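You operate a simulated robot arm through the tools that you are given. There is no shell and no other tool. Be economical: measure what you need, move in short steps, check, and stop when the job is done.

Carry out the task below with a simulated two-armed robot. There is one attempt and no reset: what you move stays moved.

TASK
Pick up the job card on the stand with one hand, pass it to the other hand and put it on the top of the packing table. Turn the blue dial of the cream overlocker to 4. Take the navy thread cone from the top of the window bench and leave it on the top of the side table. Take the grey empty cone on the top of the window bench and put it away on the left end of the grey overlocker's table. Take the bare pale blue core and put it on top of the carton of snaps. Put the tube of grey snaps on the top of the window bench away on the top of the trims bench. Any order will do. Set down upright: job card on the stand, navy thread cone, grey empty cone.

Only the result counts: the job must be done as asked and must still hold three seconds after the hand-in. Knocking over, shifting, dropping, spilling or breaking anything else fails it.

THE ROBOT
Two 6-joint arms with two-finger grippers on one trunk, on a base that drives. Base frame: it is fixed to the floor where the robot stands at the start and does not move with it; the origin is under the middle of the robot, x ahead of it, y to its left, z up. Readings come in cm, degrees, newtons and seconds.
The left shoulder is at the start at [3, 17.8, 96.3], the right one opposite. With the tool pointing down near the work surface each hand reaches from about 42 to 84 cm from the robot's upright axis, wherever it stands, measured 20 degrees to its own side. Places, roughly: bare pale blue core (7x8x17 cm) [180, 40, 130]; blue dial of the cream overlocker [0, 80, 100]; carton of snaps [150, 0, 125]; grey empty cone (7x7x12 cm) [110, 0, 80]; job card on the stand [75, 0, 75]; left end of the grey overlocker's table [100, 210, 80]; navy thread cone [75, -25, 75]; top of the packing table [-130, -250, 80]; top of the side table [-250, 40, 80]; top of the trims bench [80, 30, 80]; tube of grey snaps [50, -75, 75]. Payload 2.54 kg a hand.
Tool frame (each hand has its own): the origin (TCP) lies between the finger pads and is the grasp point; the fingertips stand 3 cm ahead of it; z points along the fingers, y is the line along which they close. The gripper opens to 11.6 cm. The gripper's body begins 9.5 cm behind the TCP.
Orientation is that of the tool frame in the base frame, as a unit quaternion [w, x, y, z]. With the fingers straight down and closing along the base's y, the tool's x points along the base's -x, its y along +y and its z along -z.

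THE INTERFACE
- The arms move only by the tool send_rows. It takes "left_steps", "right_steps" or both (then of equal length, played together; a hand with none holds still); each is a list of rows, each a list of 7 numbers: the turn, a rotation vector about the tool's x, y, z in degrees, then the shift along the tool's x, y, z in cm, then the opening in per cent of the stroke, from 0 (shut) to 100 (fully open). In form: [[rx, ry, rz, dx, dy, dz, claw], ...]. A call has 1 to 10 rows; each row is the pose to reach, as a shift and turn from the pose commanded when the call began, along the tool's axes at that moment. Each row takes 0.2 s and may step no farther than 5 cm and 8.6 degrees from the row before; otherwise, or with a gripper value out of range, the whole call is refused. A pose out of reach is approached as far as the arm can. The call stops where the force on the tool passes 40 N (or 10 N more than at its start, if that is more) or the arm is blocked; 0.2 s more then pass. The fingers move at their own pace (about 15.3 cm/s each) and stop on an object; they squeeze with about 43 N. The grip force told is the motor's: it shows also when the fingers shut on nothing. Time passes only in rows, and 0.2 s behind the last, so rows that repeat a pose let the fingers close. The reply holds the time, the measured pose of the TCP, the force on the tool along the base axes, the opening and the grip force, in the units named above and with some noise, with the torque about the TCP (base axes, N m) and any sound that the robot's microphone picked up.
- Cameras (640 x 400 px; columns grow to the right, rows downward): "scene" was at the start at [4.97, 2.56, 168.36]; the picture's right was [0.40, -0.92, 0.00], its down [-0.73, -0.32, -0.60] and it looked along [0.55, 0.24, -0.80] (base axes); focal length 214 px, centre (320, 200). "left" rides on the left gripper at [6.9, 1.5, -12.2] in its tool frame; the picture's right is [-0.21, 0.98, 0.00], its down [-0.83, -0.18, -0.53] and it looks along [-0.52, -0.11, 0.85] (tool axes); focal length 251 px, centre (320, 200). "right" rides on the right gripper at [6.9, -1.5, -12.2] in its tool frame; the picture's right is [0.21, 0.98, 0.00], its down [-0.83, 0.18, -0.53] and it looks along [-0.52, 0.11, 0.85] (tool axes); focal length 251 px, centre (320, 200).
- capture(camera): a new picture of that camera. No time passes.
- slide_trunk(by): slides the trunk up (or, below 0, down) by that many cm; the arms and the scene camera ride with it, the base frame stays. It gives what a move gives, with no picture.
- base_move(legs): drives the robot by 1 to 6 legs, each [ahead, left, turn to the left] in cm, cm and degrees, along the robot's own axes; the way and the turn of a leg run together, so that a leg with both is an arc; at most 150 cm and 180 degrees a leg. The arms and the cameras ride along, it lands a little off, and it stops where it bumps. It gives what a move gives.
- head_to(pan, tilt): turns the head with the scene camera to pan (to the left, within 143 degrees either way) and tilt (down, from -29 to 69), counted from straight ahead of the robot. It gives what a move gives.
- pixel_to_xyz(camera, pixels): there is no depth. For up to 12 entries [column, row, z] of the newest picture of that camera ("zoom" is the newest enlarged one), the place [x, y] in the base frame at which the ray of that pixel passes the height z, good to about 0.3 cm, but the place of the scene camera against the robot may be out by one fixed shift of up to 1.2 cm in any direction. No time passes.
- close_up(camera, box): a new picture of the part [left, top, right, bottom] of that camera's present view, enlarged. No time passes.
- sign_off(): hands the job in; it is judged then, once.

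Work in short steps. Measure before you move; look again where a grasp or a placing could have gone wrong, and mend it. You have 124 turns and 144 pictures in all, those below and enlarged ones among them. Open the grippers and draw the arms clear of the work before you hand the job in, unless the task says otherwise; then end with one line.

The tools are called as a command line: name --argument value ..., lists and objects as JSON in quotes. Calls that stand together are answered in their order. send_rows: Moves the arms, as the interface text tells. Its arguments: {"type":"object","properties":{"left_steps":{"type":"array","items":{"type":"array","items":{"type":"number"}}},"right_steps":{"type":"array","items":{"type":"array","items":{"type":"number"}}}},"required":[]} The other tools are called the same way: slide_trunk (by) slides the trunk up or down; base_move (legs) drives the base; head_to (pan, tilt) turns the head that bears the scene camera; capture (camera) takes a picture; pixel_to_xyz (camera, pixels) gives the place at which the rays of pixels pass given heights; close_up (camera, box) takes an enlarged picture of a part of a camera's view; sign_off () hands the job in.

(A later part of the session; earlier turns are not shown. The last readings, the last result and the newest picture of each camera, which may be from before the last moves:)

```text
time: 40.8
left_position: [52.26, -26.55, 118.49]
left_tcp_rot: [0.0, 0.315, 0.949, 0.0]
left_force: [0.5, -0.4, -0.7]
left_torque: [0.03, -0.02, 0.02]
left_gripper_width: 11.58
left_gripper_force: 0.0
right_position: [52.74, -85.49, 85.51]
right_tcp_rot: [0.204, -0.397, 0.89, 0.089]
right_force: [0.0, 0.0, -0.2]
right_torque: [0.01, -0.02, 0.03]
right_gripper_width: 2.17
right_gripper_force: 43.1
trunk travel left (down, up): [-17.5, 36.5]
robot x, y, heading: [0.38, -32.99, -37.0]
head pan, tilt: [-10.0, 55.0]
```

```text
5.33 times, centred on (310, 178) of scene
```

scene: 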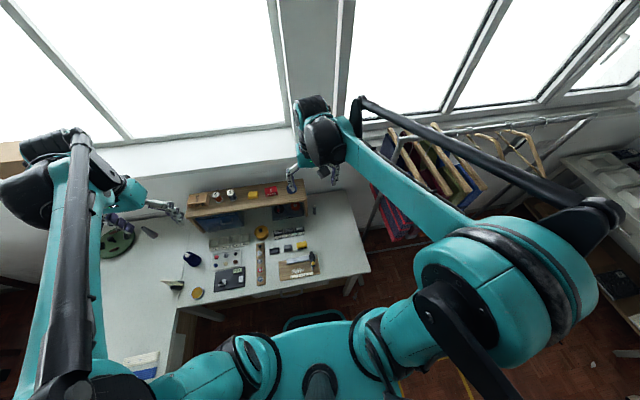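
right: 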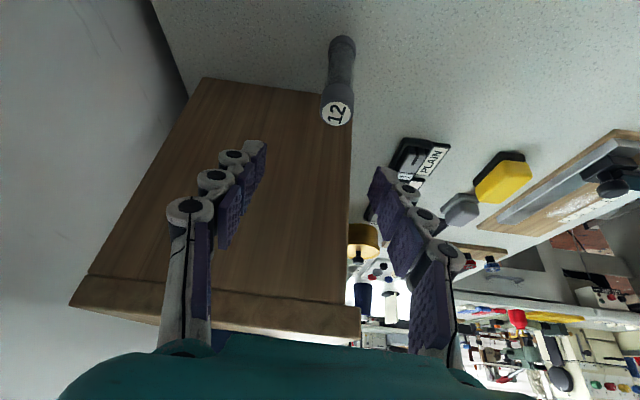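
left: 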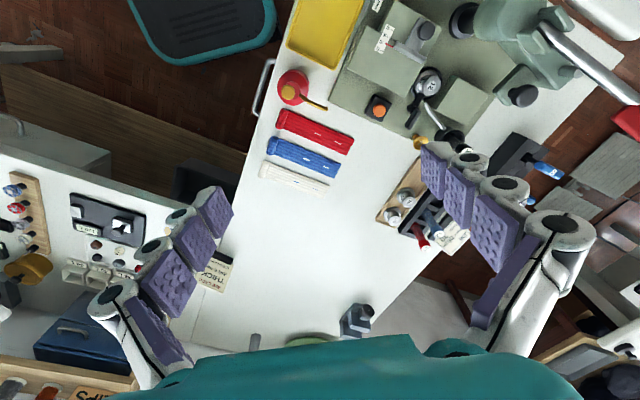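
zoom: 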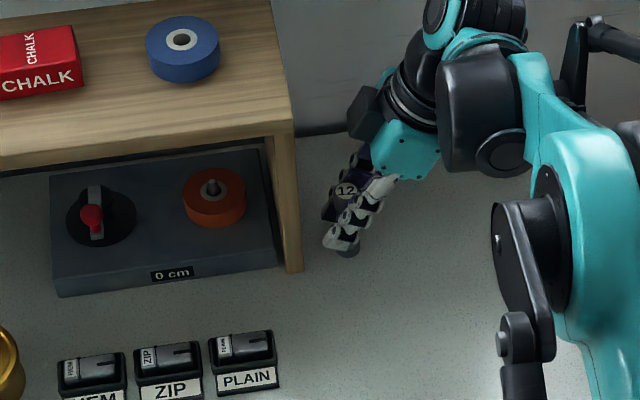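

Gripped at 2.2 cm width. I lift straight up 25 cm and untilt.

send_rows --right_steps '[[0, 0, 0, -2, 0, -4.2, 5], [0, 0, 0, -4, 0, -8.4, 5], [0, 0, 0, -6, 0, -12.6, 5], [0, 0, 0, -8, 0, -16.8, 5], [0, 8.5, 0, -9.5, 0, -20, 5], [0, 17, 0, -10.5, 0, -22, 5], [0, 25.5, 0, -10.5, 0, -22, 5]]'

send_rows --right_steps '[[0, 0, 8.5, 0, 4.5, 0, 5], [0, 0, 17, 0, 9, 0, 5], [0, 0, 25.5, 0, 13.5, 0, 5], [0, 0, 34, 0, 18, 0, 5], [0, 0, 42.5, 0, 22.5, 0, 5], [0, 0, 51, 0, 25, 0, 5], [0, 0, 59.5, 0, 25, 0, 5], [0, 0, 68, 0, 25, 0, 5], [0, 0, 76.5, 0, 25, 0, 5], [0, 0, 85, 0, 25, 0, 5]]'

base_move --legs '[[-15, 0, 0], [0, 35, 0], [0, 0, 52]]'

head_to --pan 10 --tilt 55

capture --camera "scene"

capture --camera "right"

```text
time: 42.4
left_position: [52.21, -26.42, 118.52]
left_tcp_rot: [0.0, 0.315, 0.949, -0.001]
left_force: [0.0, -0.2, 0.4]
left_torque: [-0.02, 0.06, 0.03]
left_gripper_width: 11.6
left_gripper_force: 0.1
right_position: [52.69, -85.34, 109.79]
right_tcp_rot: [0.001, -0.408, 0.913, -0.002]
right_force: [0.8, 0.0, -0.6]
right_torque: [0.01, -0.02, 0.03]
right_gripper_width: 2.18
right_gripper_force: 42.9
trunk travel left (down, up): [-17.5, 36.5]
robot x, y, heading: [-0.11, -32.82, -36.7]
head pan, tilt: [-10.0, 55.0]
```

```text
time: 44.6
left_position: [52.15, -26.46, 118.52]
left_tcp_rot: [0.0, 0.315, 0.949, 0.0]
left_force: [0.1, 0.2, 0.2]
left_torque: [0.0, 0.0, 0.02]
left_gripper_width: 11.59
left_gripper_force: 0.0
right_position: [33.98, -68.79, 109.71]
right_tcp_rot: [0.002, 0.317, 0.948, 0.001]
right_force: [-0.1, 0.0, 0.1]
right_torque: [0.0, -0.04, -0.02]
right_gripper_width: 2.18
right_gripper_force: 42.9
trunk travel left (down, up): [-17.5, 36.5]
robot x, y, heading: [-0.1, -32.8, -36.7]
head pan, tilt: [-10.0, 55.0]
```

```text
time: 50.2
left_position: [36.54, 49.09, 118.52]
left_tcp_rot: [0.0, -0.131, 0.991, -0.001]
left_force: [-0.1, -0.1, -0.8]
left_torque: [-0.01, 0.01, -0.01]
left_gripper_width: 11.6
left_gripper_force: 0.0
right_position: [58.46, 8.59, 109.76]
right_tcp_rot: [0.001, -0.129, 0.992, 0.002]
right_force: [0.8, 0.7, -0.7]
right_torque: [-0.03, 0.01, 0.01]
right_gripper_width: 2.17
right_gripper_force: 43.1
trunk travel left (down, up): [-17.5, 36.5]
robot x, y, heading: [9.44, 4.16, 15.4]
head pan, tilt: [-10.0, 55.0]
```

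```text
time: 51.0
left_position: [36.56, 49.0, 118.54]
left_tcp_rot: [0.001, -0.13, 0.992, 0.0]
left_force: [0.2, 0.4, 1.0]
left_torque: [0.04, 0.0, 0.05]
left_gripper_width: 11.61
left_gripper_force: 0.1
right_position: [58.37, 8.7, 109.71]
right_tcp_rot: [0.001, -0.129, 0.992, 0.001]
right_force: [-1.0, 0.4, -0.1]
right_torque: [0.02, -0.03, 0.0]
right_gripper_width: 2.17
right_gripper_force: 42.5
trunk travel left (down, up): [-17.5, 36.5]
robot x, y, heading: [9.13, 4.13, 15.0]
head pan, tilt: [10.0, 55.0]
```

```text
106 pictures are left
```

scene: 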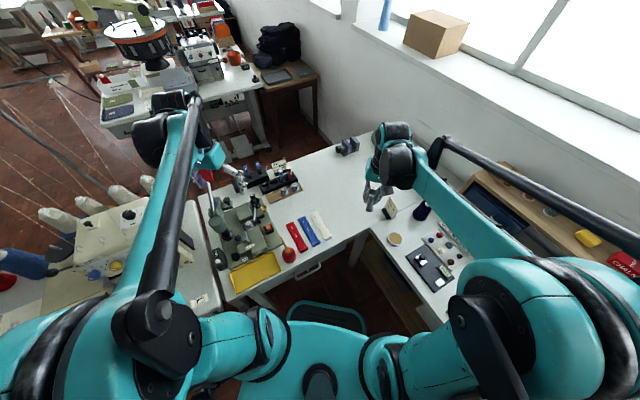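

```text
105 pictures are left
```

right: 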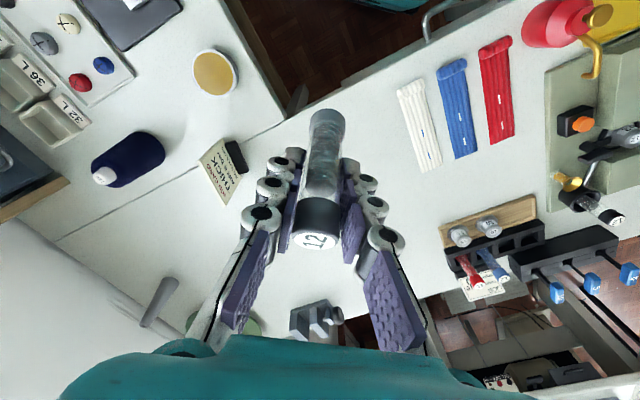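

Holding the tube. I pick a free spot on the trims bench around right-image (380,215) and measure candidates at z 80.

pixel_to_xyz --camera "right" --pixels '[[385, 215, 80], [400, 250, 80], [430, 170, 80], [285, 120, 80], [235, 160, 80], [160, 310, 80], [130, 160, 80], [308, 330, 80], [445, 240, 80]]'

```text
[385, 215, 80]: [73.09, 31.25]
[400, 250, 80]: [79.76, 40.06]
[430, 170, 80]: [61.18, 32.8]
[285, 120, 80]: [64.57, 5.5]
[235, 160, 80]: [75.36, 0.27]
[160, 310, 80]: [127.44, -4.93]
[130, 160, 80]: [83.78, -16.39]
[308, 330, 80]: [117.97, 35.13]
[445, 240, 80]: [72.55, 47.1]
```

I move over (74,29) with the same tilt as at the grasp so the tube is vertical.

send_rows --right_steps '[[0, 0, 0, -3.4, 2.6, 0, 5], [0, 0, 0, -6.8, 5.2, 0, 5], [0, 0, 0, -10.2, 7.8, 0, 5], [0, 0, 0, -13.6, 10.4, 0, 5], [0, 0, 0, -17, 13, 0, 5], [0, 0, 0, -20.3, 15.7, 0, 5], [0, -8.5, 0, -20.3, 15.7, 3, 5], [0, -17, 0, -20.3, 15.7, 6, 5], [0, -25.5, 0, -20.3, 15.7, 10, 5], [0, -25.5, 0, -20.3, 15.7, 14, 5]]'

capture --camera "right"

capture --camera "scene"

```text
time: 53.2
left_position: [36.67, 49.08, 118.43]
left_tcp_rot: [-0.001, -0.131, 0.991, 0.0]
left_force: [0.2, 0.0, -0.7]
left_torque: [-0.02, 0.05, 0.0]
left_gripper_width: 11.6
left_gripper_force: 0.0
right_position: [74.18, 29.09, 95.65]
right_tcp_rot: [0.221, -0.125, 0.967, 0.03]
right_force: [-0.6, -0.3, -1.1]
right_torque: [-0.05, -0.01, 0.01]
right_gripper_width: 2.18
right_gripper_force: 42.6
trunk travel left (down, up): [-17.5, 36.5]
robot x, y, heading: [9.33, 4.46, 14.9]
head pan, tilt: [10.0, 55.0]
```

```text
104 pictures are left
```

right: 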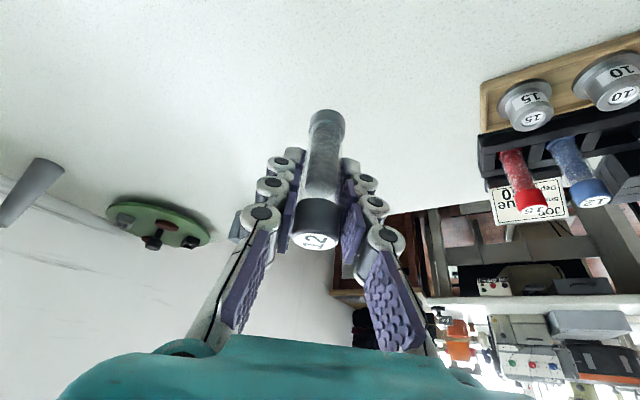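

```text
103 pictures are left
```

scene: 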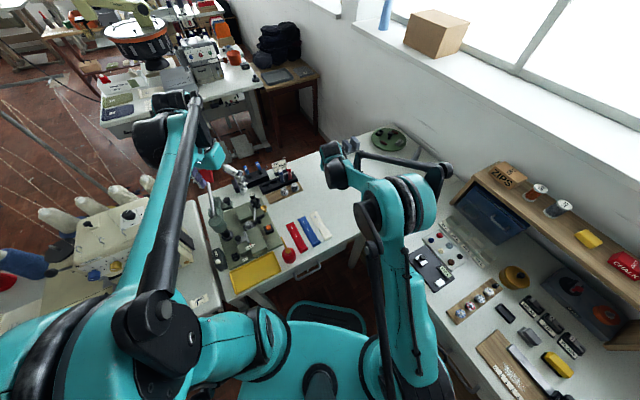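

Clear. I descend 10 cm to the grasp height and release.

send_rows --right_steps '[[0, 0, 0, 1.5, 0, 3.1, 5], [0, 0, 0, 3, 0, 6.2, 5], [0, 0, 0, 3.8, 0, 8, 5], [0, 0, 0, 4.3, 0, 9.05, 5], [0, 0, 0, 4.3, 0, 9.05, 5], [0, 0, 0, 4.3, 0, 9.05, 25], [0, 0, 0, 4.3, 0, 9.05, 40]]'

capture --camera "right"

```text
time: 54.8
left_position: [36.5, 49.07, 118.62]
left_tcp_rot: [0.0, -0.13, 0.991, 0.0]
left_force: [0.0, 0.2, 0.1]
left_torque: [0.02, 0.0, 0.05]
left_gripper_width: 11.6
left_gripper_force: 0.1
right_position: [74.15, 29.12, 85.97]
right_tcp_rot: [0.221, -0.124, 0.967, 0.03]
right_force: [-0.1, -0.2, -0.1]
right_torque: [-0.01, 0.01, 0.04]
right_gripper_width: 4.65
right_gripper_force: 0.1
trunk travel left (down, up): [-17.5, 36.5]
robot x, y, heading: [9.24, 4.55, 15.1]
head pan, tilt: [10.0, 55.0]
```

```text
102 pictures are left
```

right: 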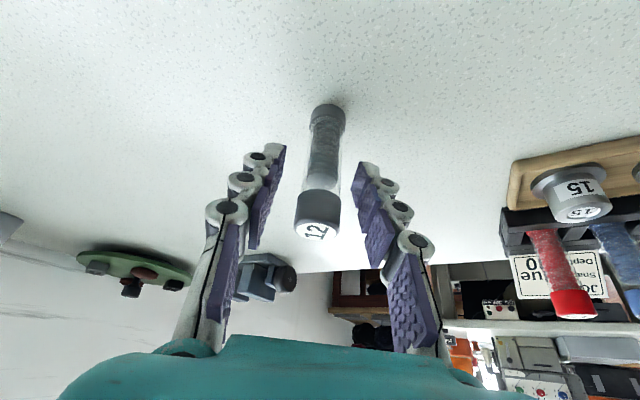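

Tube stands freely. I withdraw along the fingers and untilt, then view the card and navy cone.

send_rows --right_steps '[[0, 0, 0, 0, 0, -4.5, 50], [0, 0, 0, 0, 0, -9, 50], [0, 0, 0, 0, 0, -13.5, 50], [0, 0, 0, 0, 0, -18, 50], [0, 0, 0, 0, 0, -22, 50], [0, 8.5, 0, 0, -4, -24, 60], [0, 17, 0, 0, -8, -26, 80], [0, 25.5, 0, 0, -12, -28, 100], [0, 25.5, 0, 0, -16, -28, 100]]'

capture --camera "right"

close_up --camera "scene" --box '[300, 140, 460, 280]'

```text
time: 56.8
left_position: [36.5, 48.92, 118.52]
left_tcp_rot: [0.0, -0.131, 0.991, 0.001]
left_force: [-0.1, -0.2, 0.8]
left_torque: [0.01, -0.02, 0.0]
left_gripper_width: 11.61
left_gripper_force: 0.1
right_position: [66.36, 10.29, 110.95]
right_tcp_rot: [0.001, -0.129, 0.992, 0.003]
right_force: [-0.4, 0.0, 1.0]
right_torque: [-0.01, 0.0, 0.01]
right_gripper_width: 11.59
right_gripper_force: 0.0
trunk travel left (down, up): [-17.5, 36.5]
robot x, y, heading: [9.29, 4.08, 15.0]
head pan, tilt: [10.0, 55.0]
```

```text
101 pictures are left
```

right: 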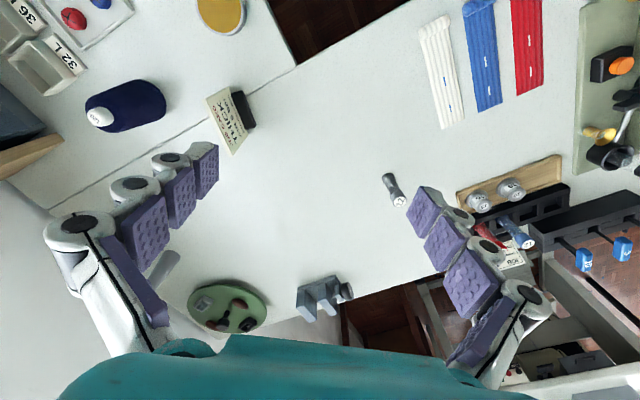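

```text
2.86 times, centred on (380, 210) of scene
```

zoom: 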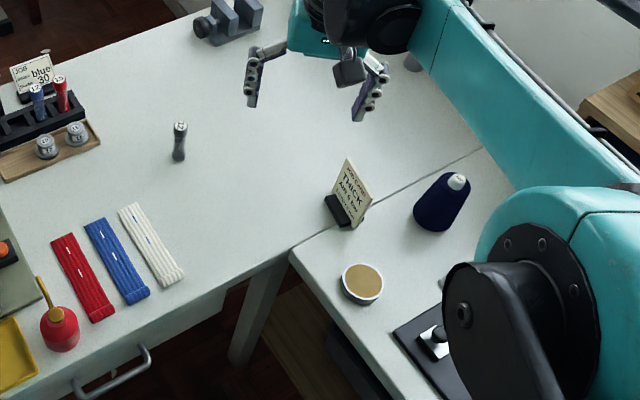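

Tube stands well on the trims bench. I zoom on the card and navy cone for grasp geometry.

close_up --camera "right" --box '[60, 60, 300, 180]'

close_up --camera "scene" --box '[365, 185, 445, 235]'

pixel_to_xyz --camera "right" --pixels '[[233, 92, 80], [248, 124, 80], [207, 101, 88], [234, 155, 88], [255, 122, 80], [240, 91, 80], [150, 100, 80], [97, 117, 90], [97, 117, 94], [97, 117, 98]]'

```text
2.67 times, centred on (180, 120) of right
```

zoom: 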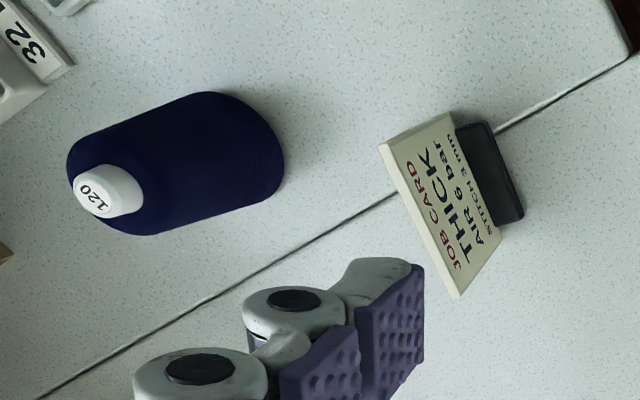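

```text
8.00 times, centred on (405, 210) of scene
```

zoom: 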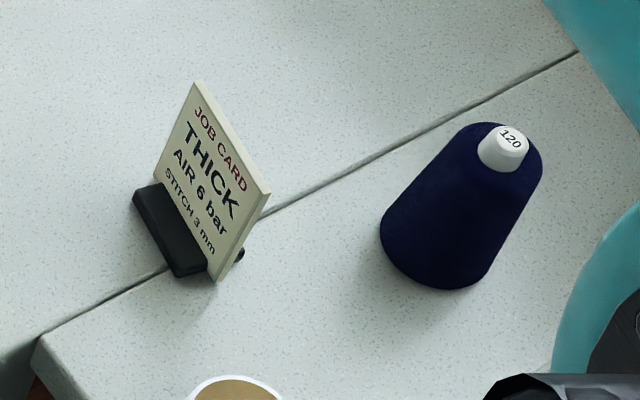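

```text
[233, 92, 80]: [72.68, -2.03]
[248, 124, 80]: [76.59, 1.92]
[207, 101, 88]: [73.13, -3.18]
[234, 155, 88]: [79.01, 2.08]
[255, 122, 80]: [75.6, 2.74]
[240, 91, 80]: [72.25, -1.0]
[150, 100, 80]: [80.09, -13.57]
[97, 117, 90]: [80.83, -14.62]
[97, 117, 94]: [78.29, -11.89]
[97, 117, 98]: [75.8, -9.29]
```

The card stands with its plane along (.74,.67), top near z 89. I bring the right hand to its near-right side, yawing 27°.

send_rows --right_steps '[[0, 0, -5.4, 1.4, -3.6, 0, 100], [0, 0, -10.8, 2.9, -7.2, 0, 100], [0, 0, -16.2, 4.4, -10.8, 0, 100], [0, 0, -21.6, 5.8, -14.4, 2, 80], [0, 0, -27, 7.3, -18, 5, 60], [0, 0, -27, 7.3, -18, 9, 50]]'

send_rows --right_steps '[[0, -8.5, 0, 0, 0, 0, 50], [0, -17, 0, 0, 0, 0, 50], [0, -25.5, 0, 0, 0, 0, 50], [0, -34, 0, 0, 0, 0, 50], [0, -40, 0, 0, 0, 0, 50]]'

capture --camera "right"

close_up --camera "scene" --box '[345, 170, 465, 245]'

```text
time: 58.2
left_position: [36.6, 49.21, 118.56]
left_tcp_rot: [-0.001, -0.13, 0.991, 0.0]
left_force: [-0.7, 0.3, 0.4]
left_torque: [-0.01, 0.04, 0.03]
left_gripper_width: 11.61
left_gripper_force: 0.0
right_position: [64.22, -8.7, 101.77]
right_tcp_rot: [0.002, -0.357, 0.934, 0.001]
right_force: [0.5, -0.7, 0.4]
right_torque: [0.0, 0.03, 0.01]
right_gripper_width: 5.79
right_gripper_force: 0.1
trunk travel left (down, up): [-17.5, 36.5]
robot x, y, heading: [9.46, 4.56, 14.9]
head pan, tilt: [10.0, 55.0]
```

```text
time: 59.4
left_position: [36.63, 49.05, 118.48]
left_tcp_rot: [0.0, -0.13, 0.991, 0.0]
left_force: [-0.2, -0.9, -0.7]
left_torque: [-0.03, 0.02, -0.02]
left_gripper_width: 11.6
left_gripper_force: 0.1
right_position: [64.18, -8.76, 101.96]
right_tcp_rot: [0.321, -0.334, 0.877, 0.124]
right_force: [-0.2, 0.2, 0.0]
right_torque: [0.0, -0.01, -0.03]
right_gripper_width: 5.81
right_gripper_force: 0.2
trunk travel left (down, up): [-17.5, 36.5]
robot x, y, heading: [9.49, 4.69, 14.9]
head pan, tilt: [10.0, 55.0]
```

```text
97 pictures are left
```

right: 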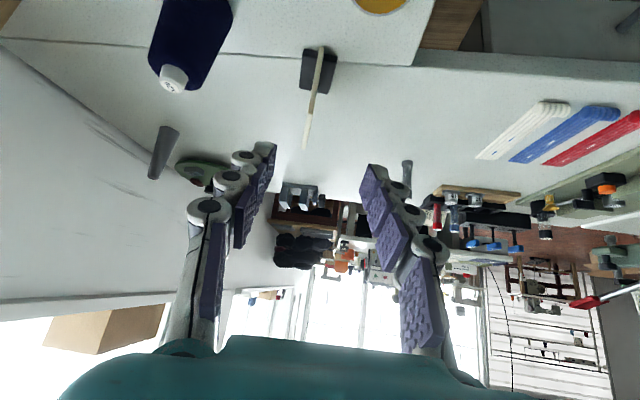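

```text
5.33 times, centred on (405, 208) of scene
```

zoom: 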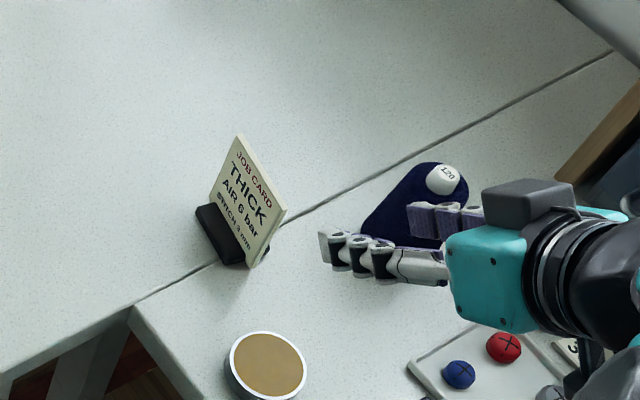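

I zoom on the card edge in this view to find its plane and top.

close_up --camera "right" --box '[240, 20, 400, 170]'

pixel_to_xyz --camera "right" --pixels '[[308, 147, 88], [308, 147, 90], [308, 147, 92], [322, 48, 80], [322, 48, 86], [322, 48, 90], [301, 70, 82], [337, 72, 82]]'

```text
2.67 times, centred on (320, 95) of right
```

zoom: 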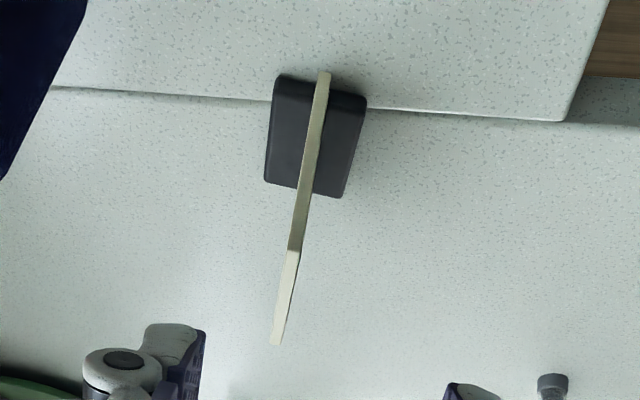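

```text
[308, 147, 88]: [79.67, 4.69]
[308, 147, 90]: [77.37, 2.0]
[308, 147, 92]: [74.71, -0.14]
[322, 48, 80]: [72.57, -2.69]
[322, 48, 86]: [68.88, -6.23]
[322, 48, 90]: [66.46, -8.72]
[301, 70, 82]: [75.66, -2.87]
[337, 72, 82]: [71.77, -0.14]
```

pixel_to_xyz --camera "right" --pixels '[[310, 114.5, 86], [310, 114.5, 88], [310, 114.5, 90], [303, 149, 86], [303, 149, 88], [303, 149, 90], [321.5, 47, 80], [321.5, 47, 82]]'

```text
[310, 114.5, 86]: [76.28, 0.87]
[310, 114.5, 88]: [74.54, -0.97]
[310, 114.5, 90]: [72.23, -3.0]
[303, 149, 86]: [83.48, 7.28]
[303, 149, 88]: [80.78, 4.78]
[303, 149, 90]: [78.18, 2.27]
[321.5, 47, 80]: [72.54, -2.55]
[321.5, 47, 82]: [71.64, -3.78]
```

The card is vertical, from (72.3,-3) to (78.1,2.3), top z 90. I advance 19 cm along the fingers onto its near edge part and pinch.

send_rows --right_steps '[[0, 0, 0, 0.3, -1.0, 3, 50], [0, 0, 0, 0.5, -1.0, 7, 50], [0, 0, 0, 0.6, -1.0, 11, 50], [0, 0, 0, 0.6, -1.0, 14, 50]]'

capture --camera "right"

close_up --camera "scene" --box '[345, 170, 465, 245]'

```text
time: 60.4
left_position: [36.69, 49.01, 118.58]
left_tcp_rot: [0.0, -0.131, 0.991, 0.0]
left_force: [-0.3, 0.2, 0.2]
left_torque: [-0.04, 0.02, 0.02]
left_gripper_width: 11.58
left_gripper_force: 0.0
right_position: [71.24, -3.73, 90.88]
right_tcp_rot: [0.322, -0.334, 0.877, 0.123]
right_force: [0.1, -0.3, -1.0]
right_torque: [-0.03, -0.01, -0.02]
right_gripper_width: 5.78
right_gripper_force: 0.0
trunk travel left (down, up): [-17.5, 36.5]
robot x, y, heading: [9.25, 4.58, 15.0]
head pan, tilt: [10.0, 55.0]
```

```text
94 pictures are left
```

right: 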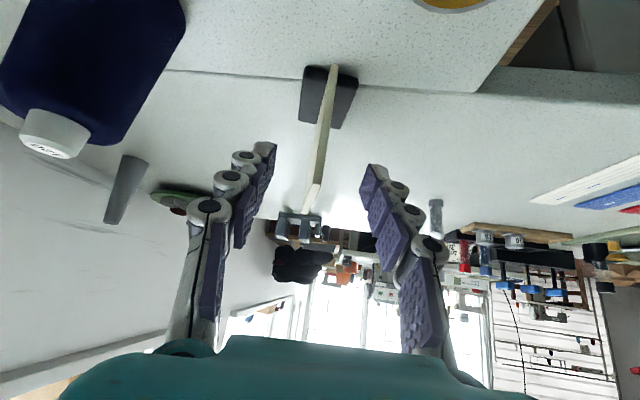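

```text
5.33 times, centred on (405, 208) of scene
```

zoom: 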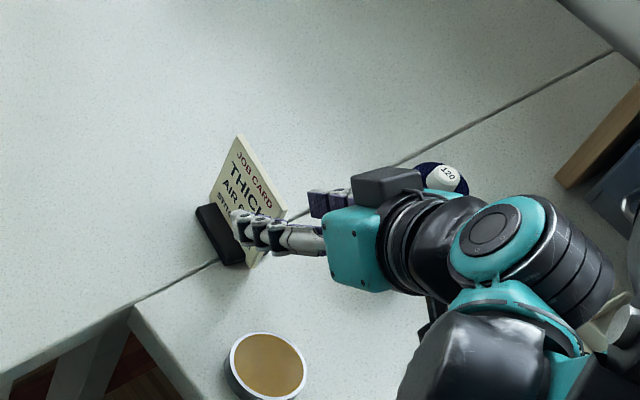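

Fingers straddle the card. Before the last 5 cm I check how close the hand is to the navy cone (cap at (52,133)).

pixel_to_xyz --camera "right" --pixels '[[52, 135, 88], [52, 135, 90], [52, 135, 92], [52, 135, 94], [335, 68, 80], [313, 205, 90]]'

```text
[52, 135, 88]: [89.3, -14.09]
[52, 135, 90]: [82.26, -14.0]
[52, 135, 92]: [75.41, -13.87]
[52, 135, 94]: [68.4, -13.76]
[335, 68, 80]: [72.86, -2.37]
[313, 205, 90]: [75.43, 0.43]
```

Navy cone is at (80.8,-14.3), top z 90: clear. I go the last 5 cm and pinch the card.

send_rows --right_steps '[[0, 0, 0, 0, 0, 2.5, 50], [0, 0, 0, 0, 0, 4.8, 50], [0, 0, 0, 0, 0, 4.8, 25], [0, 0, 0, 0, 0, 4.8, 5], [0, 0, 0, 0, 0, 4.8, 0], [0, 0, 0, 0, 0, 4.8, 0]]'

close_up --camera "scene" --box '[345, 170, 465, 245]'

```text
time: 61.8
left_position: [36.5, 49.11, 118.48]
left_tcp_rot: [0.0, -0.131, 0.991, 0.0]
left_force: [0.1, 0.4, 0.8]
left_torque: [-0.02, -0.03, 0.01]
left_gripper_width: 11.61
left_gripper_force: 0.1
right_position: [73.51, -1.73, 87.31]
right_tcp_rot: [0.321, -0.334, 0.878, 0.123]
right_force: [-0.3, -0.5, -0.1]
right_torque: [0.03, -0.02, 0.0]
right_gripper_width: 0.58
right_gripper_force: 33.2
trunk travel left (down, up): [-17.5, 36.5]
robot x, y, heading: [9.19, 4.2, 15.1]
head pan, tilt: [10.0, 55.0]
```

```text
5.33 times, centred on (405, 208) of scene
```

zoom: 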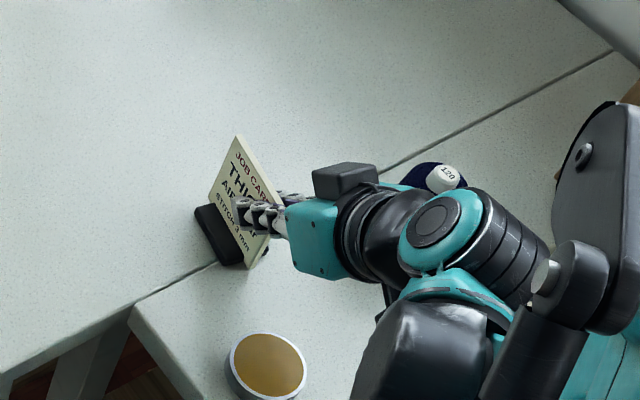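

Card gripped (0.58 cm). I lift it 25 cm, then swing it in front of the chest turned so it runs left–right.

send_rows --right_steps '[[0, 0, 0, -1.3, 0, -1.5, 0], [0, 0, 0, -4.2, 0, -5, 0], [0, 0, 0, -7.2, 0, -8.6, 0], [0, 0, 0, -10.2, 0, -12.2, 0], [0, 0, 0, -13.2, 0, -15.7, 0], [0, 0, 0, -16.1, 0, -19.2, 0]]'

send_rows --right_steps '[[-5.06, 0, -6.04, 0.2, 2.87, -0.2, 0], [-10.1, 0, -12.1, 0.5, 5.7, -0.4, 0], [-15.2, 0, -18.1, 0.7, 8.6, -0.6, 0], [-20.2, 0, -24.2, 0.9, 11.5, -0.8, 0], [-25.3, 0, -30.2, 1.2, 14.4, -1, 0], [-30.4, 0, -36.2, 1.4, 17.2, -1.2, 0], [-35.4, 0, -42.3, 1.6, 20.1, -1.4, 0], [-40.5, 0, -48.3, 1.8, 23, -1.5, 0]]'

capture --camera "right"

capture --camera "scene"

capture --camera "left"

```text
time: 63.2
left_position: [36.45, 48.95, 118.48]
left_tcp_rot: [0.0, -0.131, 0.991, 0.001]
left_force: [0.2, 0.1, 0.1]
left_torque: [0.0, -0.02, 0.0]
left_gripper_width: 11.58
left_gripper_force: 0.0
right_position: [73.21, -1.8, 112.3]
right_tcp_rot: [0.322, -0.335, 0.877, 0.124]
right_force: [-0.3, -0.5, -0.6]
right_torque: [-0.02, 0.01, -0.04]
right_gripper_width: 0.59
right_gripper_force: 33.8
trunk travel left (down, up): [-17.5, 36.5]
robot x, y, heading: [9.59, 4.35, 14.9]
head pan, tilt: [10.0, 55.0]
```

```text
time: 65.0
left_position: [36.52, 49.05, 118.38]
left_tcp_rot: [0.001, -0.13, 0.991, 0.0]
left_force: [-0.4, 0.2, -0.3]
left_torque: [-0.03, -0.02, -0.01]
left_gripper_width: 11.58
left_gripper_force: 0.0
right_position: [56.32, 13.76, 112.28]
right_tcp_rot: [-0.21, 0.745, -0.571, -0.273]
right_force: [0.5, 0.2, -0.2]
right_torque: [-0.03, -0.02, 0.03]
right_gripper_width: 0.58
right_gripper_force: 33.8
trunk travel left (down, up): [-17.5, 36.5]
robot x, y, heading: [9.43, 4.56, 15.0]
head pan, tilt: [10.0, 55.0]
```

```text
91 pictures are left
```

right: 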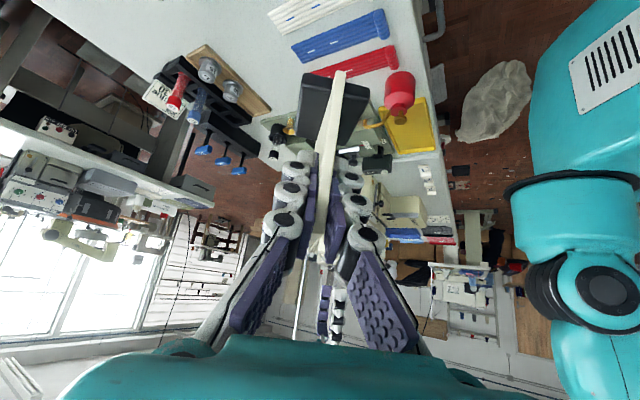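

```text
90 pictures are left
```

scene: 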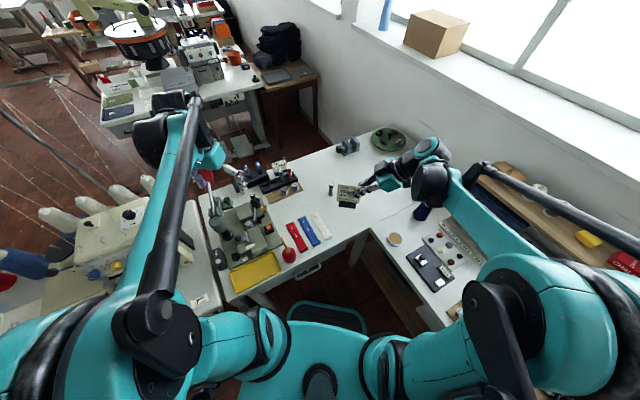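

```text
89 pictures are left
```

left: 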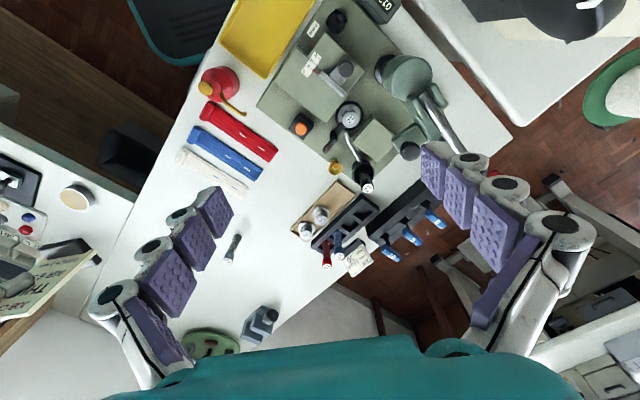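

Card is held well in front. I bring the left hand in mirrored fashion: first yaw 85° and move to a point up-left of the card.

send_rows --left_steps '[[0, 0, 8.5, -1, -2.4, -1.3, 90], [0, 0, 17, -2, -4.8, -2.6, 80], [0, 0, 25.5, -3, -7.2, -3.9, 70], [0, 0, 34, -4, -9.6, -5.2, 60], [0, 0, 42.5, -5, -12, -6.5, 50], [0, 0, 51, -6, -14.4, -7.8, 50], [0, 0, 59.5, -7, -16.8, -9.1, 50], [0, 0, 68, -8, -19.2, -10.4, 50], [0, 0, 76.5, -9, -21.6, -11.7, 50], [0, 0, 85, -10, -24.2, -13, 50]]'

send_rows --left_steps '[[0.4, -8, 1, 0, 0, 0, 50], [0.8, -16, 2, 0, 0, 1, 50], [1.1, -24, 3, 0, 0, 3, 50], [1.5, -32, 4, 0, 0, 5, 50], [1.74, -40, 4.8, 0, 0, 8, 50]]'

capture --camera "left"

close_up --camera "scene" --box '[250, 120, 450, 245]'

```text
time: 67.2
left_position: [52.65, 28.21, 131.6]
left_tcp_rot: [-0.001, 0.574, 0.819, 0.0]
left_force: [0.2, -0.7, 0.0]
left_torque: [0.01, -0.01, 0.03]
left_gripper_width: 5.8
left_gripper_force: 0.2
right_position: [56.38, 13.74, 112.28]
right_tcp_rot: [-0.211, 0.745, -0.572, -0.272]
right_force: [0.3, 0.4, 0.4]
right_torque: [-0.01, 0.04, 0.0]
right_gripper_width: 0.59
right_gripper_force: 33.9
trunk travel left (down, up): [-17.5, 36.5]
robot x, y, heading: [9.09, 4.05, 15.1]
head pan, tilt: [10.0, 55.0]
```

```text
time: 68.4
left_position: [52.53, 28.24, 123.45]
left_tcp_rot: [0.273, 0.572, 0.745, -0.209]
left_force: [-0.2, 0.3, -0.9]
left_torque: [-0.04, 0.02, -0.01]
left_gripper_width: 5.79
left_gripper_force: 0.0
right_position: [56.43, 13.68, 112.34]
right_tcp_rot: [-0.211, 0.745, -0.572, -0.272]
right_force: [-0.9, -0.2, -1.6]
right_torque: [0.02, -0.02, 0.0]
right_gripper_width: 0.59
right_gripper_force: 33.4
trunk travel left (down, up): [-17.5, 36.5]
robot x, y, heading: [9.14, 4.6, 15.1]
head pan, tilt: [10.0, 55.0]
```

```text
88 pictures are left
```

left: 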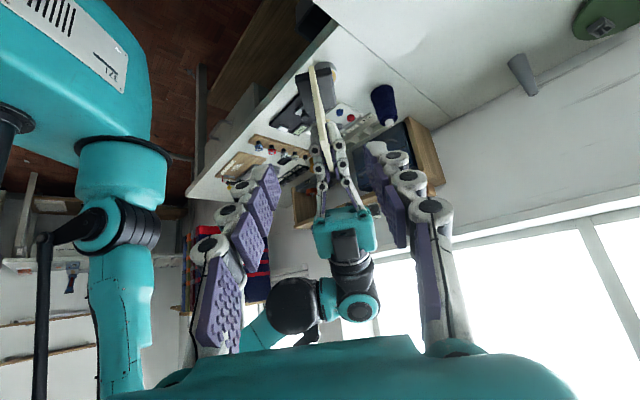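

```text
3.20 times, centred on (350, 182) of scene
```

zoom: 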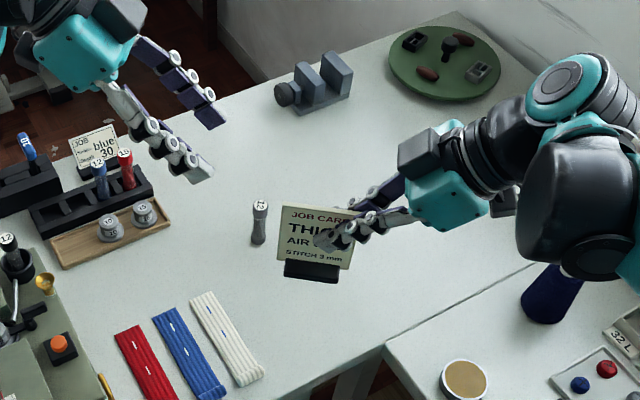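

Hands are aligned. I advance the left hand along its fingers, stopping 3 cm short to check.

send_rows --left_steps '[[0, 0, 0, 0, 0, 4, 40], [0, 0, 0, -0.1, 0, 8, 30], [0, 0, 0, -0.2, 0, 11, 30]]'

capture --camera "left"

close_up --camera "scene" --box '[310, 165, 400, 225]'

```text
time: 69.2
left_position: [54.35, 21.11, 115.17]
left_tcp_rot: [0.271, 0.572, 0.746, -0.208]
left_force: [0.3, 0.3, -0.6]
left_torque: [-0.03, 0.01, -0.04]
left_gripper_width: 3.52
left_gripper_force: 0.1
right_position: [56.31, 13.79, 112.29]
right_tcp_rot: [-0.21, 0.744, -0.572, -0.272]
right_force: [-0.4, -0.4, -0.6]
right_torque: [0.0, -0.02, 0.0]
right_gripper_width: 0.58
right_gripper_force: 33.4
trunk travel left (down, up): [-17.5, 36.5]
robot x, y, heading: [9.38, 4.39, 14.9]
head pan, tilt: [10.0, 55.0]
```

```text
86 pictures are left
```

left: 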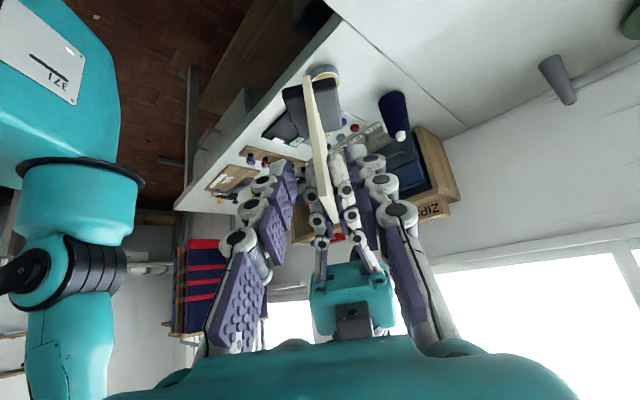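

```text
6.67 times, centred on (355, 195) of scene
```

zoom: 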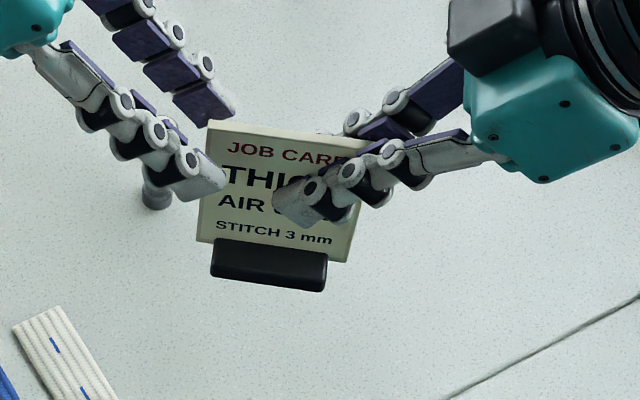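

I advance 2.2 cm more and close the left fingers on the card.

send_rows --left_steps '[[0, 0, 0, 0, 0, 2.2, 30], [0, 0, 0, 0, 0, 2.2, 10], [0, 0, 0, 0, 0, 2.2, 0], [0, 0, 0, 0, 0, 2.2, 0], [0, 0, 0, 0, 0, 2.2, 0]]'

close_up --camera "scene" --box '[310, 165, 400, 225]'

```text
time: 70.4
left_position: [54.75, 19.81, 113.47]
left_tcp_rot: [0.272, 0.572, 0.745, -0.208]
left_force: [0.4, -2.8, -2.0]
left_torque: [0.07, 0.03, -0.09]
left_gripper_width: 0.58
left_gripper_force: 33.5
right_position: [56.26, 13.77, 112.29]
right_tcp_rot: [-0.211, 0.745, -0.572, -0.271]
right_force: [1.1, 3.6, 1.8]
right_torque: [0.06, 0.03, 0.01]
right_gripper_width: 0.62
right_gripper_force: 33.6
trunk travel left (down, up): [-17.5, 36.5]
robot x, y, heading: [9.3, 4.33, 14.7]
head pan, tilt: [10.0, 55.0]
```

```text
6.67 times, centred on (355, 195) of scene
```

zoom: 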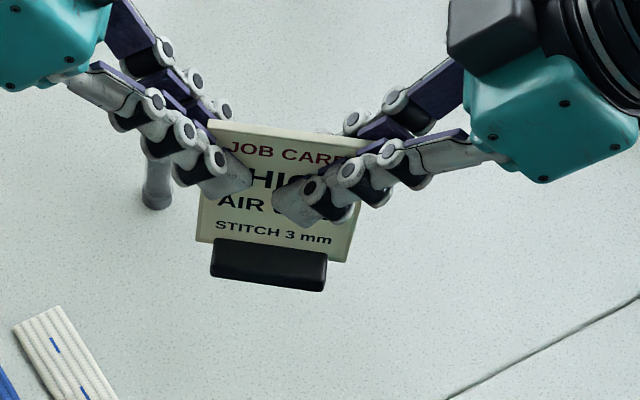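

Both hands hold the card. I open the right and withdraw it along its fingers.

send_rows --right_steps '[[0, 0, 0, 0, 0, 0, 15], [0, 0, 0, 0, 0, 0, 30], [0, 0, 0, 0, 0, -4, 30], [0, 0, 0, 0, 0, -8, 40], [0, 0, 0, 0, 0, -12, 60], [0, 0, 0, 0, 0, -16, 80], [0, 0, 0, 0, 0, -20, 100]]'

capture --camera "scene"

capture --camera "left"

```text
time: 72.0
left_position: [54.77, 19.88, 113.64]
left_tcp_rot: [0.272, 0.572, 0.746, -0.209]
left_force: [-0.3, -0.7, 0.5]
left_torque: [0.03, 0.0, 0.0]
left_gripper_width: 0.62
left_gripper_force: 34.0
right_position: [59.6, 1.11, 127.67]
right_tcp_rot: [-0.211, 0.744, -0.573, -0.27]
right_force: [-0.5, -0.4, 0.5]
right_torque: [-0.01, 0.01, 0.0]
right_gripper_width: 11.61
right_gripper_force: 0.0
trunk travel left (down, up): [-17.5, 36.5]
robot x, y, heading: [9.28, 4.52, 15.1]
head pan, tilt: [10.0, 55.0]
```

```text
83 pictures are left
```

scene: 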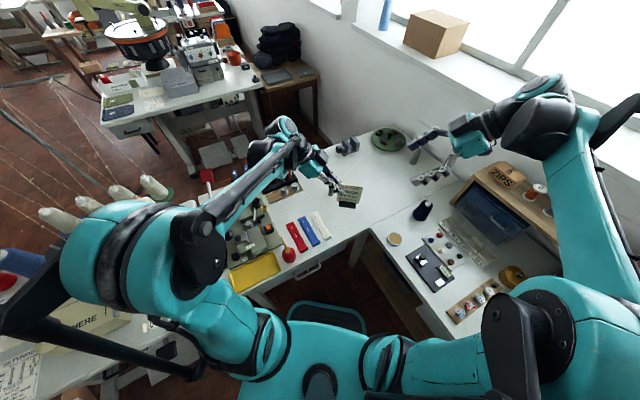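

```text
82 pictures are left
```

left: 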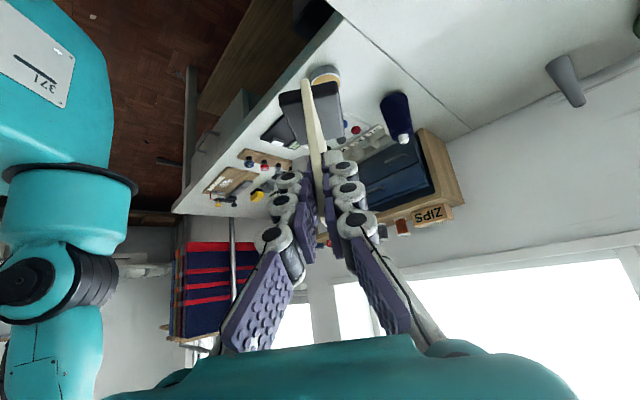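

Handover done. Now I check the navy cone and the shelf's left end for clearance.

close_up --camera "scene" --box '[370, 150, 530, 270]'

pixel_to_xyz --camera "scene" --pixels '[[421, 216, 80], [428, 202, 92], [470, 183, 99], [492, 166, 99], [451, 205, 80], [352, 240, 80]]'

```text
3.33 times, centred on (450, 210) of scene
```

zoom: 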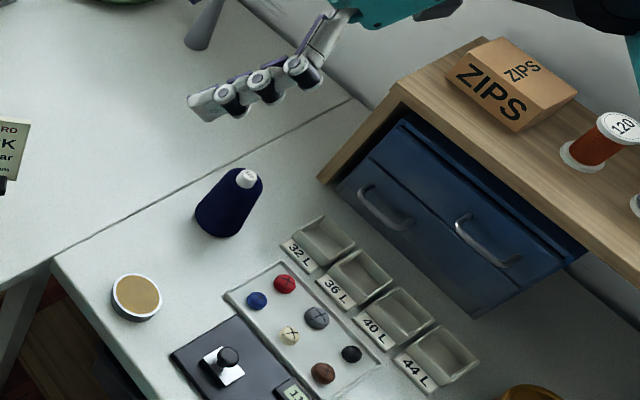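

```text
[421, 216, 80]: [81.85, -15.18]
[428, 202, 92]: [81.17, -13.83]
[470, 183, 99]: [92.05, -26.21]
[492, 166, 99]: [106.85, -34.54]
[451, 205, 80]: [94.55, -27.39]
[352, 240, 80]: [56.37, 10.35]
```

Clear of the shelf (16 cm). I move the right hand above the navy cone while untilting.

send_rows --right_steps '[[0, 5, 0, 3.4, -2, 0.5, 90], [0, 10, 0, 7, -4, 1.4, 90], [0, 15, 0, 11, -6, 2.4, 90], [0, 20, 0, 15, -8, 3.3, 90], [0, 25, 0, 19, -10, 4.2, 90], [0, 30, 0, 23, -12, 5.2, 90], [0, 35, 0, 27, -14, 6.2, 90], [0, 40, 0, 31, -15.6, 7.2, 90], [0, 40, 0, 33.5, -16.7, 8.1, 90]]'

capture --camera "right"

close_up --camera "scene" --box '[340, 130, 500, 230]'

```text
time: 74.0
left_position: [54.77, 19.75, 113.57]
left_tcp_rot: [0.271, 0.572, 0.745, -0.209]
left_force: [0.7, 0.3, 0.7]
left_torque: [0.03, 0.01, 0.0]
left_gripper_width: 0.6
left_gripper_force: 33.3
right_position: [81.22, -14.23, 99.75]
right_tcp_rot: [-0.002, 0.793, -0.609, 0.0]
right_force: [-0.5, 0.4, -0.4]
right_torque: [0.01, 0.02, 0.0]
right_gripper_width: 10.46
right_gripper_force: 0.0
trunk travel left (down, up): [-17.5, 36.5]
robot x, y, heading: [9.39, 4.53, 15.0]
head pan, tilt: [10.0, 55.0]
```

```text
80 pictures are left
```

right: 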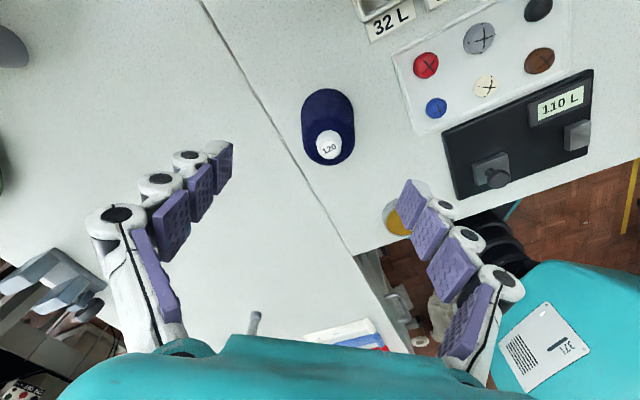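

```text
4.00 times, centred on (420, 180) of scene
```

zoom: 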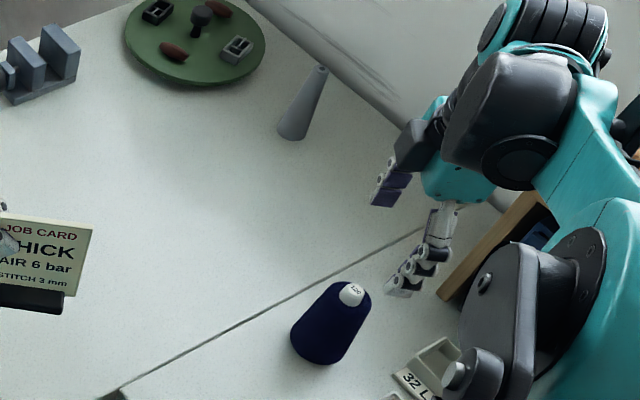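

I measure the cone again from this nearer view.

pixel_to_xyz --camera "right" --pixels '[[329, 147, 90], [329, 147, 92], [327, 112, 80], [302, 110, 82], [354, 110, 82]]'

```text
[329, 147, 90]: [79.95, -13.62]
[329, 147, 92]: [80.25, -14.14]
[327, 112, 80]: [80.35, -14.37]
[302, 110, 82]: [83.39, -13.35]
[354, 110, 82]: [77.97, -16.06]
```

Cone centre (80.5,-14.4), about 6 cm wide. I centre, descend to z 86 and close.

send_rows --right_steps '[[0, 0, 0, 0, 0.7, 3, 90], [0, 0, 0, 0, 0.7, 7, 90], [0, 0, 0, 0, 0.7, 11, 90], [0, 0, 0, 0, 0.7, 13.8, 90], [0, 0, 0, 0, 0.7, 13.8, 60], [0, 0, 0, 0, 0.7, 13.8, 30], [0, 0, 0, 0, 0.7, 13.8, 20], [0, 0, 0, 0, 0.7, 13.8, 20]]'

close_up --camera "scene" --box '[340, 150, 500, 250]'

```text
time: 75.8
left_position: [54.67, 19.97, 113.49]
left_tcp_rot: [0.271, 0.572, 0.746, -0.208]
left_force: [0.8, -0.7, -0.1]
left_torque: [0.03, 0.02, 0.04]
left_gripper_width: 0.58
left_gripper_force: 33.3
right_position: [80.43, -14.33, 85.92]
right_tcp_rot: [-0.002, 0.792, -0.61, 0.0]
right_force: [-1.1, 0.5, -0.1]
right_torque: [-0.02, -0.01, -0.03]
right_gripper_width: 5.8
right_gripper_force: 42.3
trunk travel left (down, up): [-17.5, 36.5]
robot x, y, heading: [9.47, 4.46, 14.9]
head pan, tilt: [10.0, 55.0]
```

```text
4.00 times, centred on (420, 200) of scene
```

zoom: 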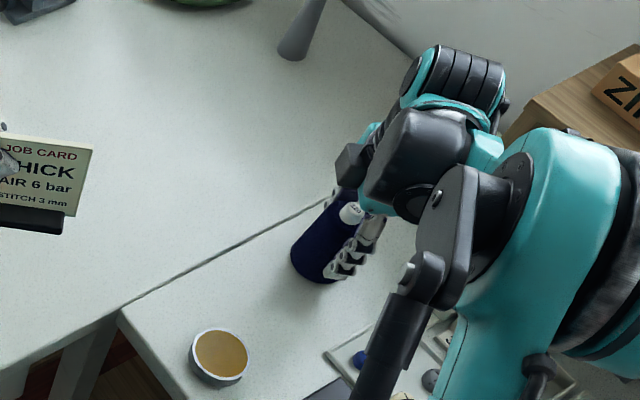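

Cone gripped. I lift it and draw it in toward the body, then survey the route.

send_rows --right_steps '[[0, 0, 0, 0, 0, -4, 20], [0, 0, 0, 0, 0, -8.5, 20], [0, 0, 0, 0, 0, -13, 20], [0, 0, 0, -1, 2, -17, 20], [0, 0, 0, -3, 5.5, -20, 20], [0, 0, 0, -5, 9, -23, 20], [0, 0, 0, -7, 12.5, -25.5, 20], [0, 0, 0, -9, 16, -28, 20], [0, 0, 0, -11, 20, -29, 20], [0, 0, 0, -12, 23, -29, 20]]'

head_to --pan -138 --tilt 35

capture --camera "scene"

pixel_to_xyz --camera "scene" --pixels '[[320, 200, 0], [320, 200, 80]]'

head_to --pan 143 --tilt 35

capture --camera "scene"

```text
refused: row 5 steps farther than a row can; nothing moved
```

```text
time: 78.1
left_position: [54.62, 19.82, 113.49]
left_tcp_rot: [0.271, 0.572, 0.745, -0.209]
left_force: [-0.4, 0.2, 0.9]
left_torque: [0.06, -0.01, -0.01]
left_gripper_width: 0.59
left_gripper_force: 33.7
right_position: [80.47, -14.4, 86.08]
right_tcp_rot: [-0.002, 0.792, -0.61, 0.0]
right_force: [-0.5, 1.1, 0.2]
right_torque: [-0.01, -0.01, 0.01]
right_gripper_width: 5.82
right_gripper_force: 42.8
trunk travel left (down, up): [-17.5, 36.5]
robot x, y, heading: [9.42, 4.27, 15.1]
head pan, tilt: [-138.0, 35.0]
```

```text
77 pictures are left
```

scene: 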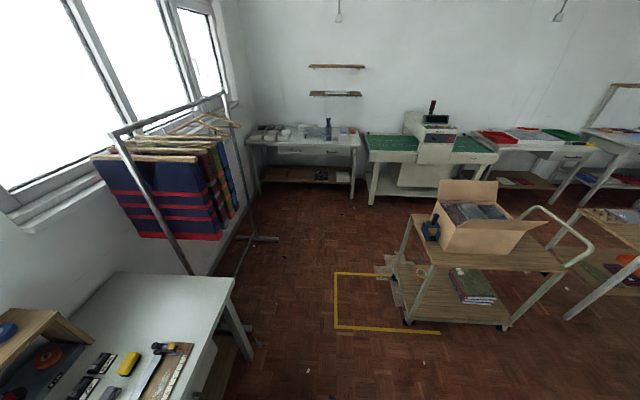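

```text
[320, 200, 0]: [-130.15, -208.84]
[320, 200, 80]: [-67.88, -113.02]
```

```text
time: 82.0
left_position: [54.75, 19.82, 113.47]
left_tcp_rot: [0.271, 0.572, 0.745, -0.208]
left_force: [0.2, -0.3, -0.2]
left_torque: [0.02, -0.01, 0.01]
left_gripper_width: 0.59
left_gripper_force: 33.9
right_position: [80.41, -14.36, 85.99]
right_tcp_rot: [-0.002, 0.792, -0.61, -0.001]
right_force: [1.5, -0.7, 2.2]
right_torque: [0.01, -0.03, 0.01]
right_gripper_width: 5.81
right_gripper_force: 42.1
trunk travel left (down, up): [-17.5, 36.5]
robot x, y, heading: [9.6, 4.49, 15.1]
head pan, tilt: [143.0, 35.0]
```

```text
76 pictures are left
```

scene: 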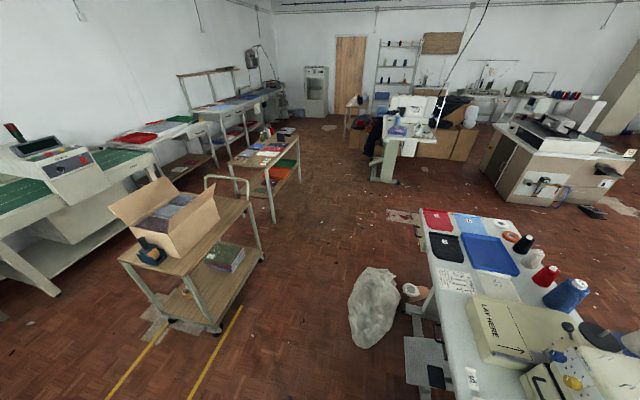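

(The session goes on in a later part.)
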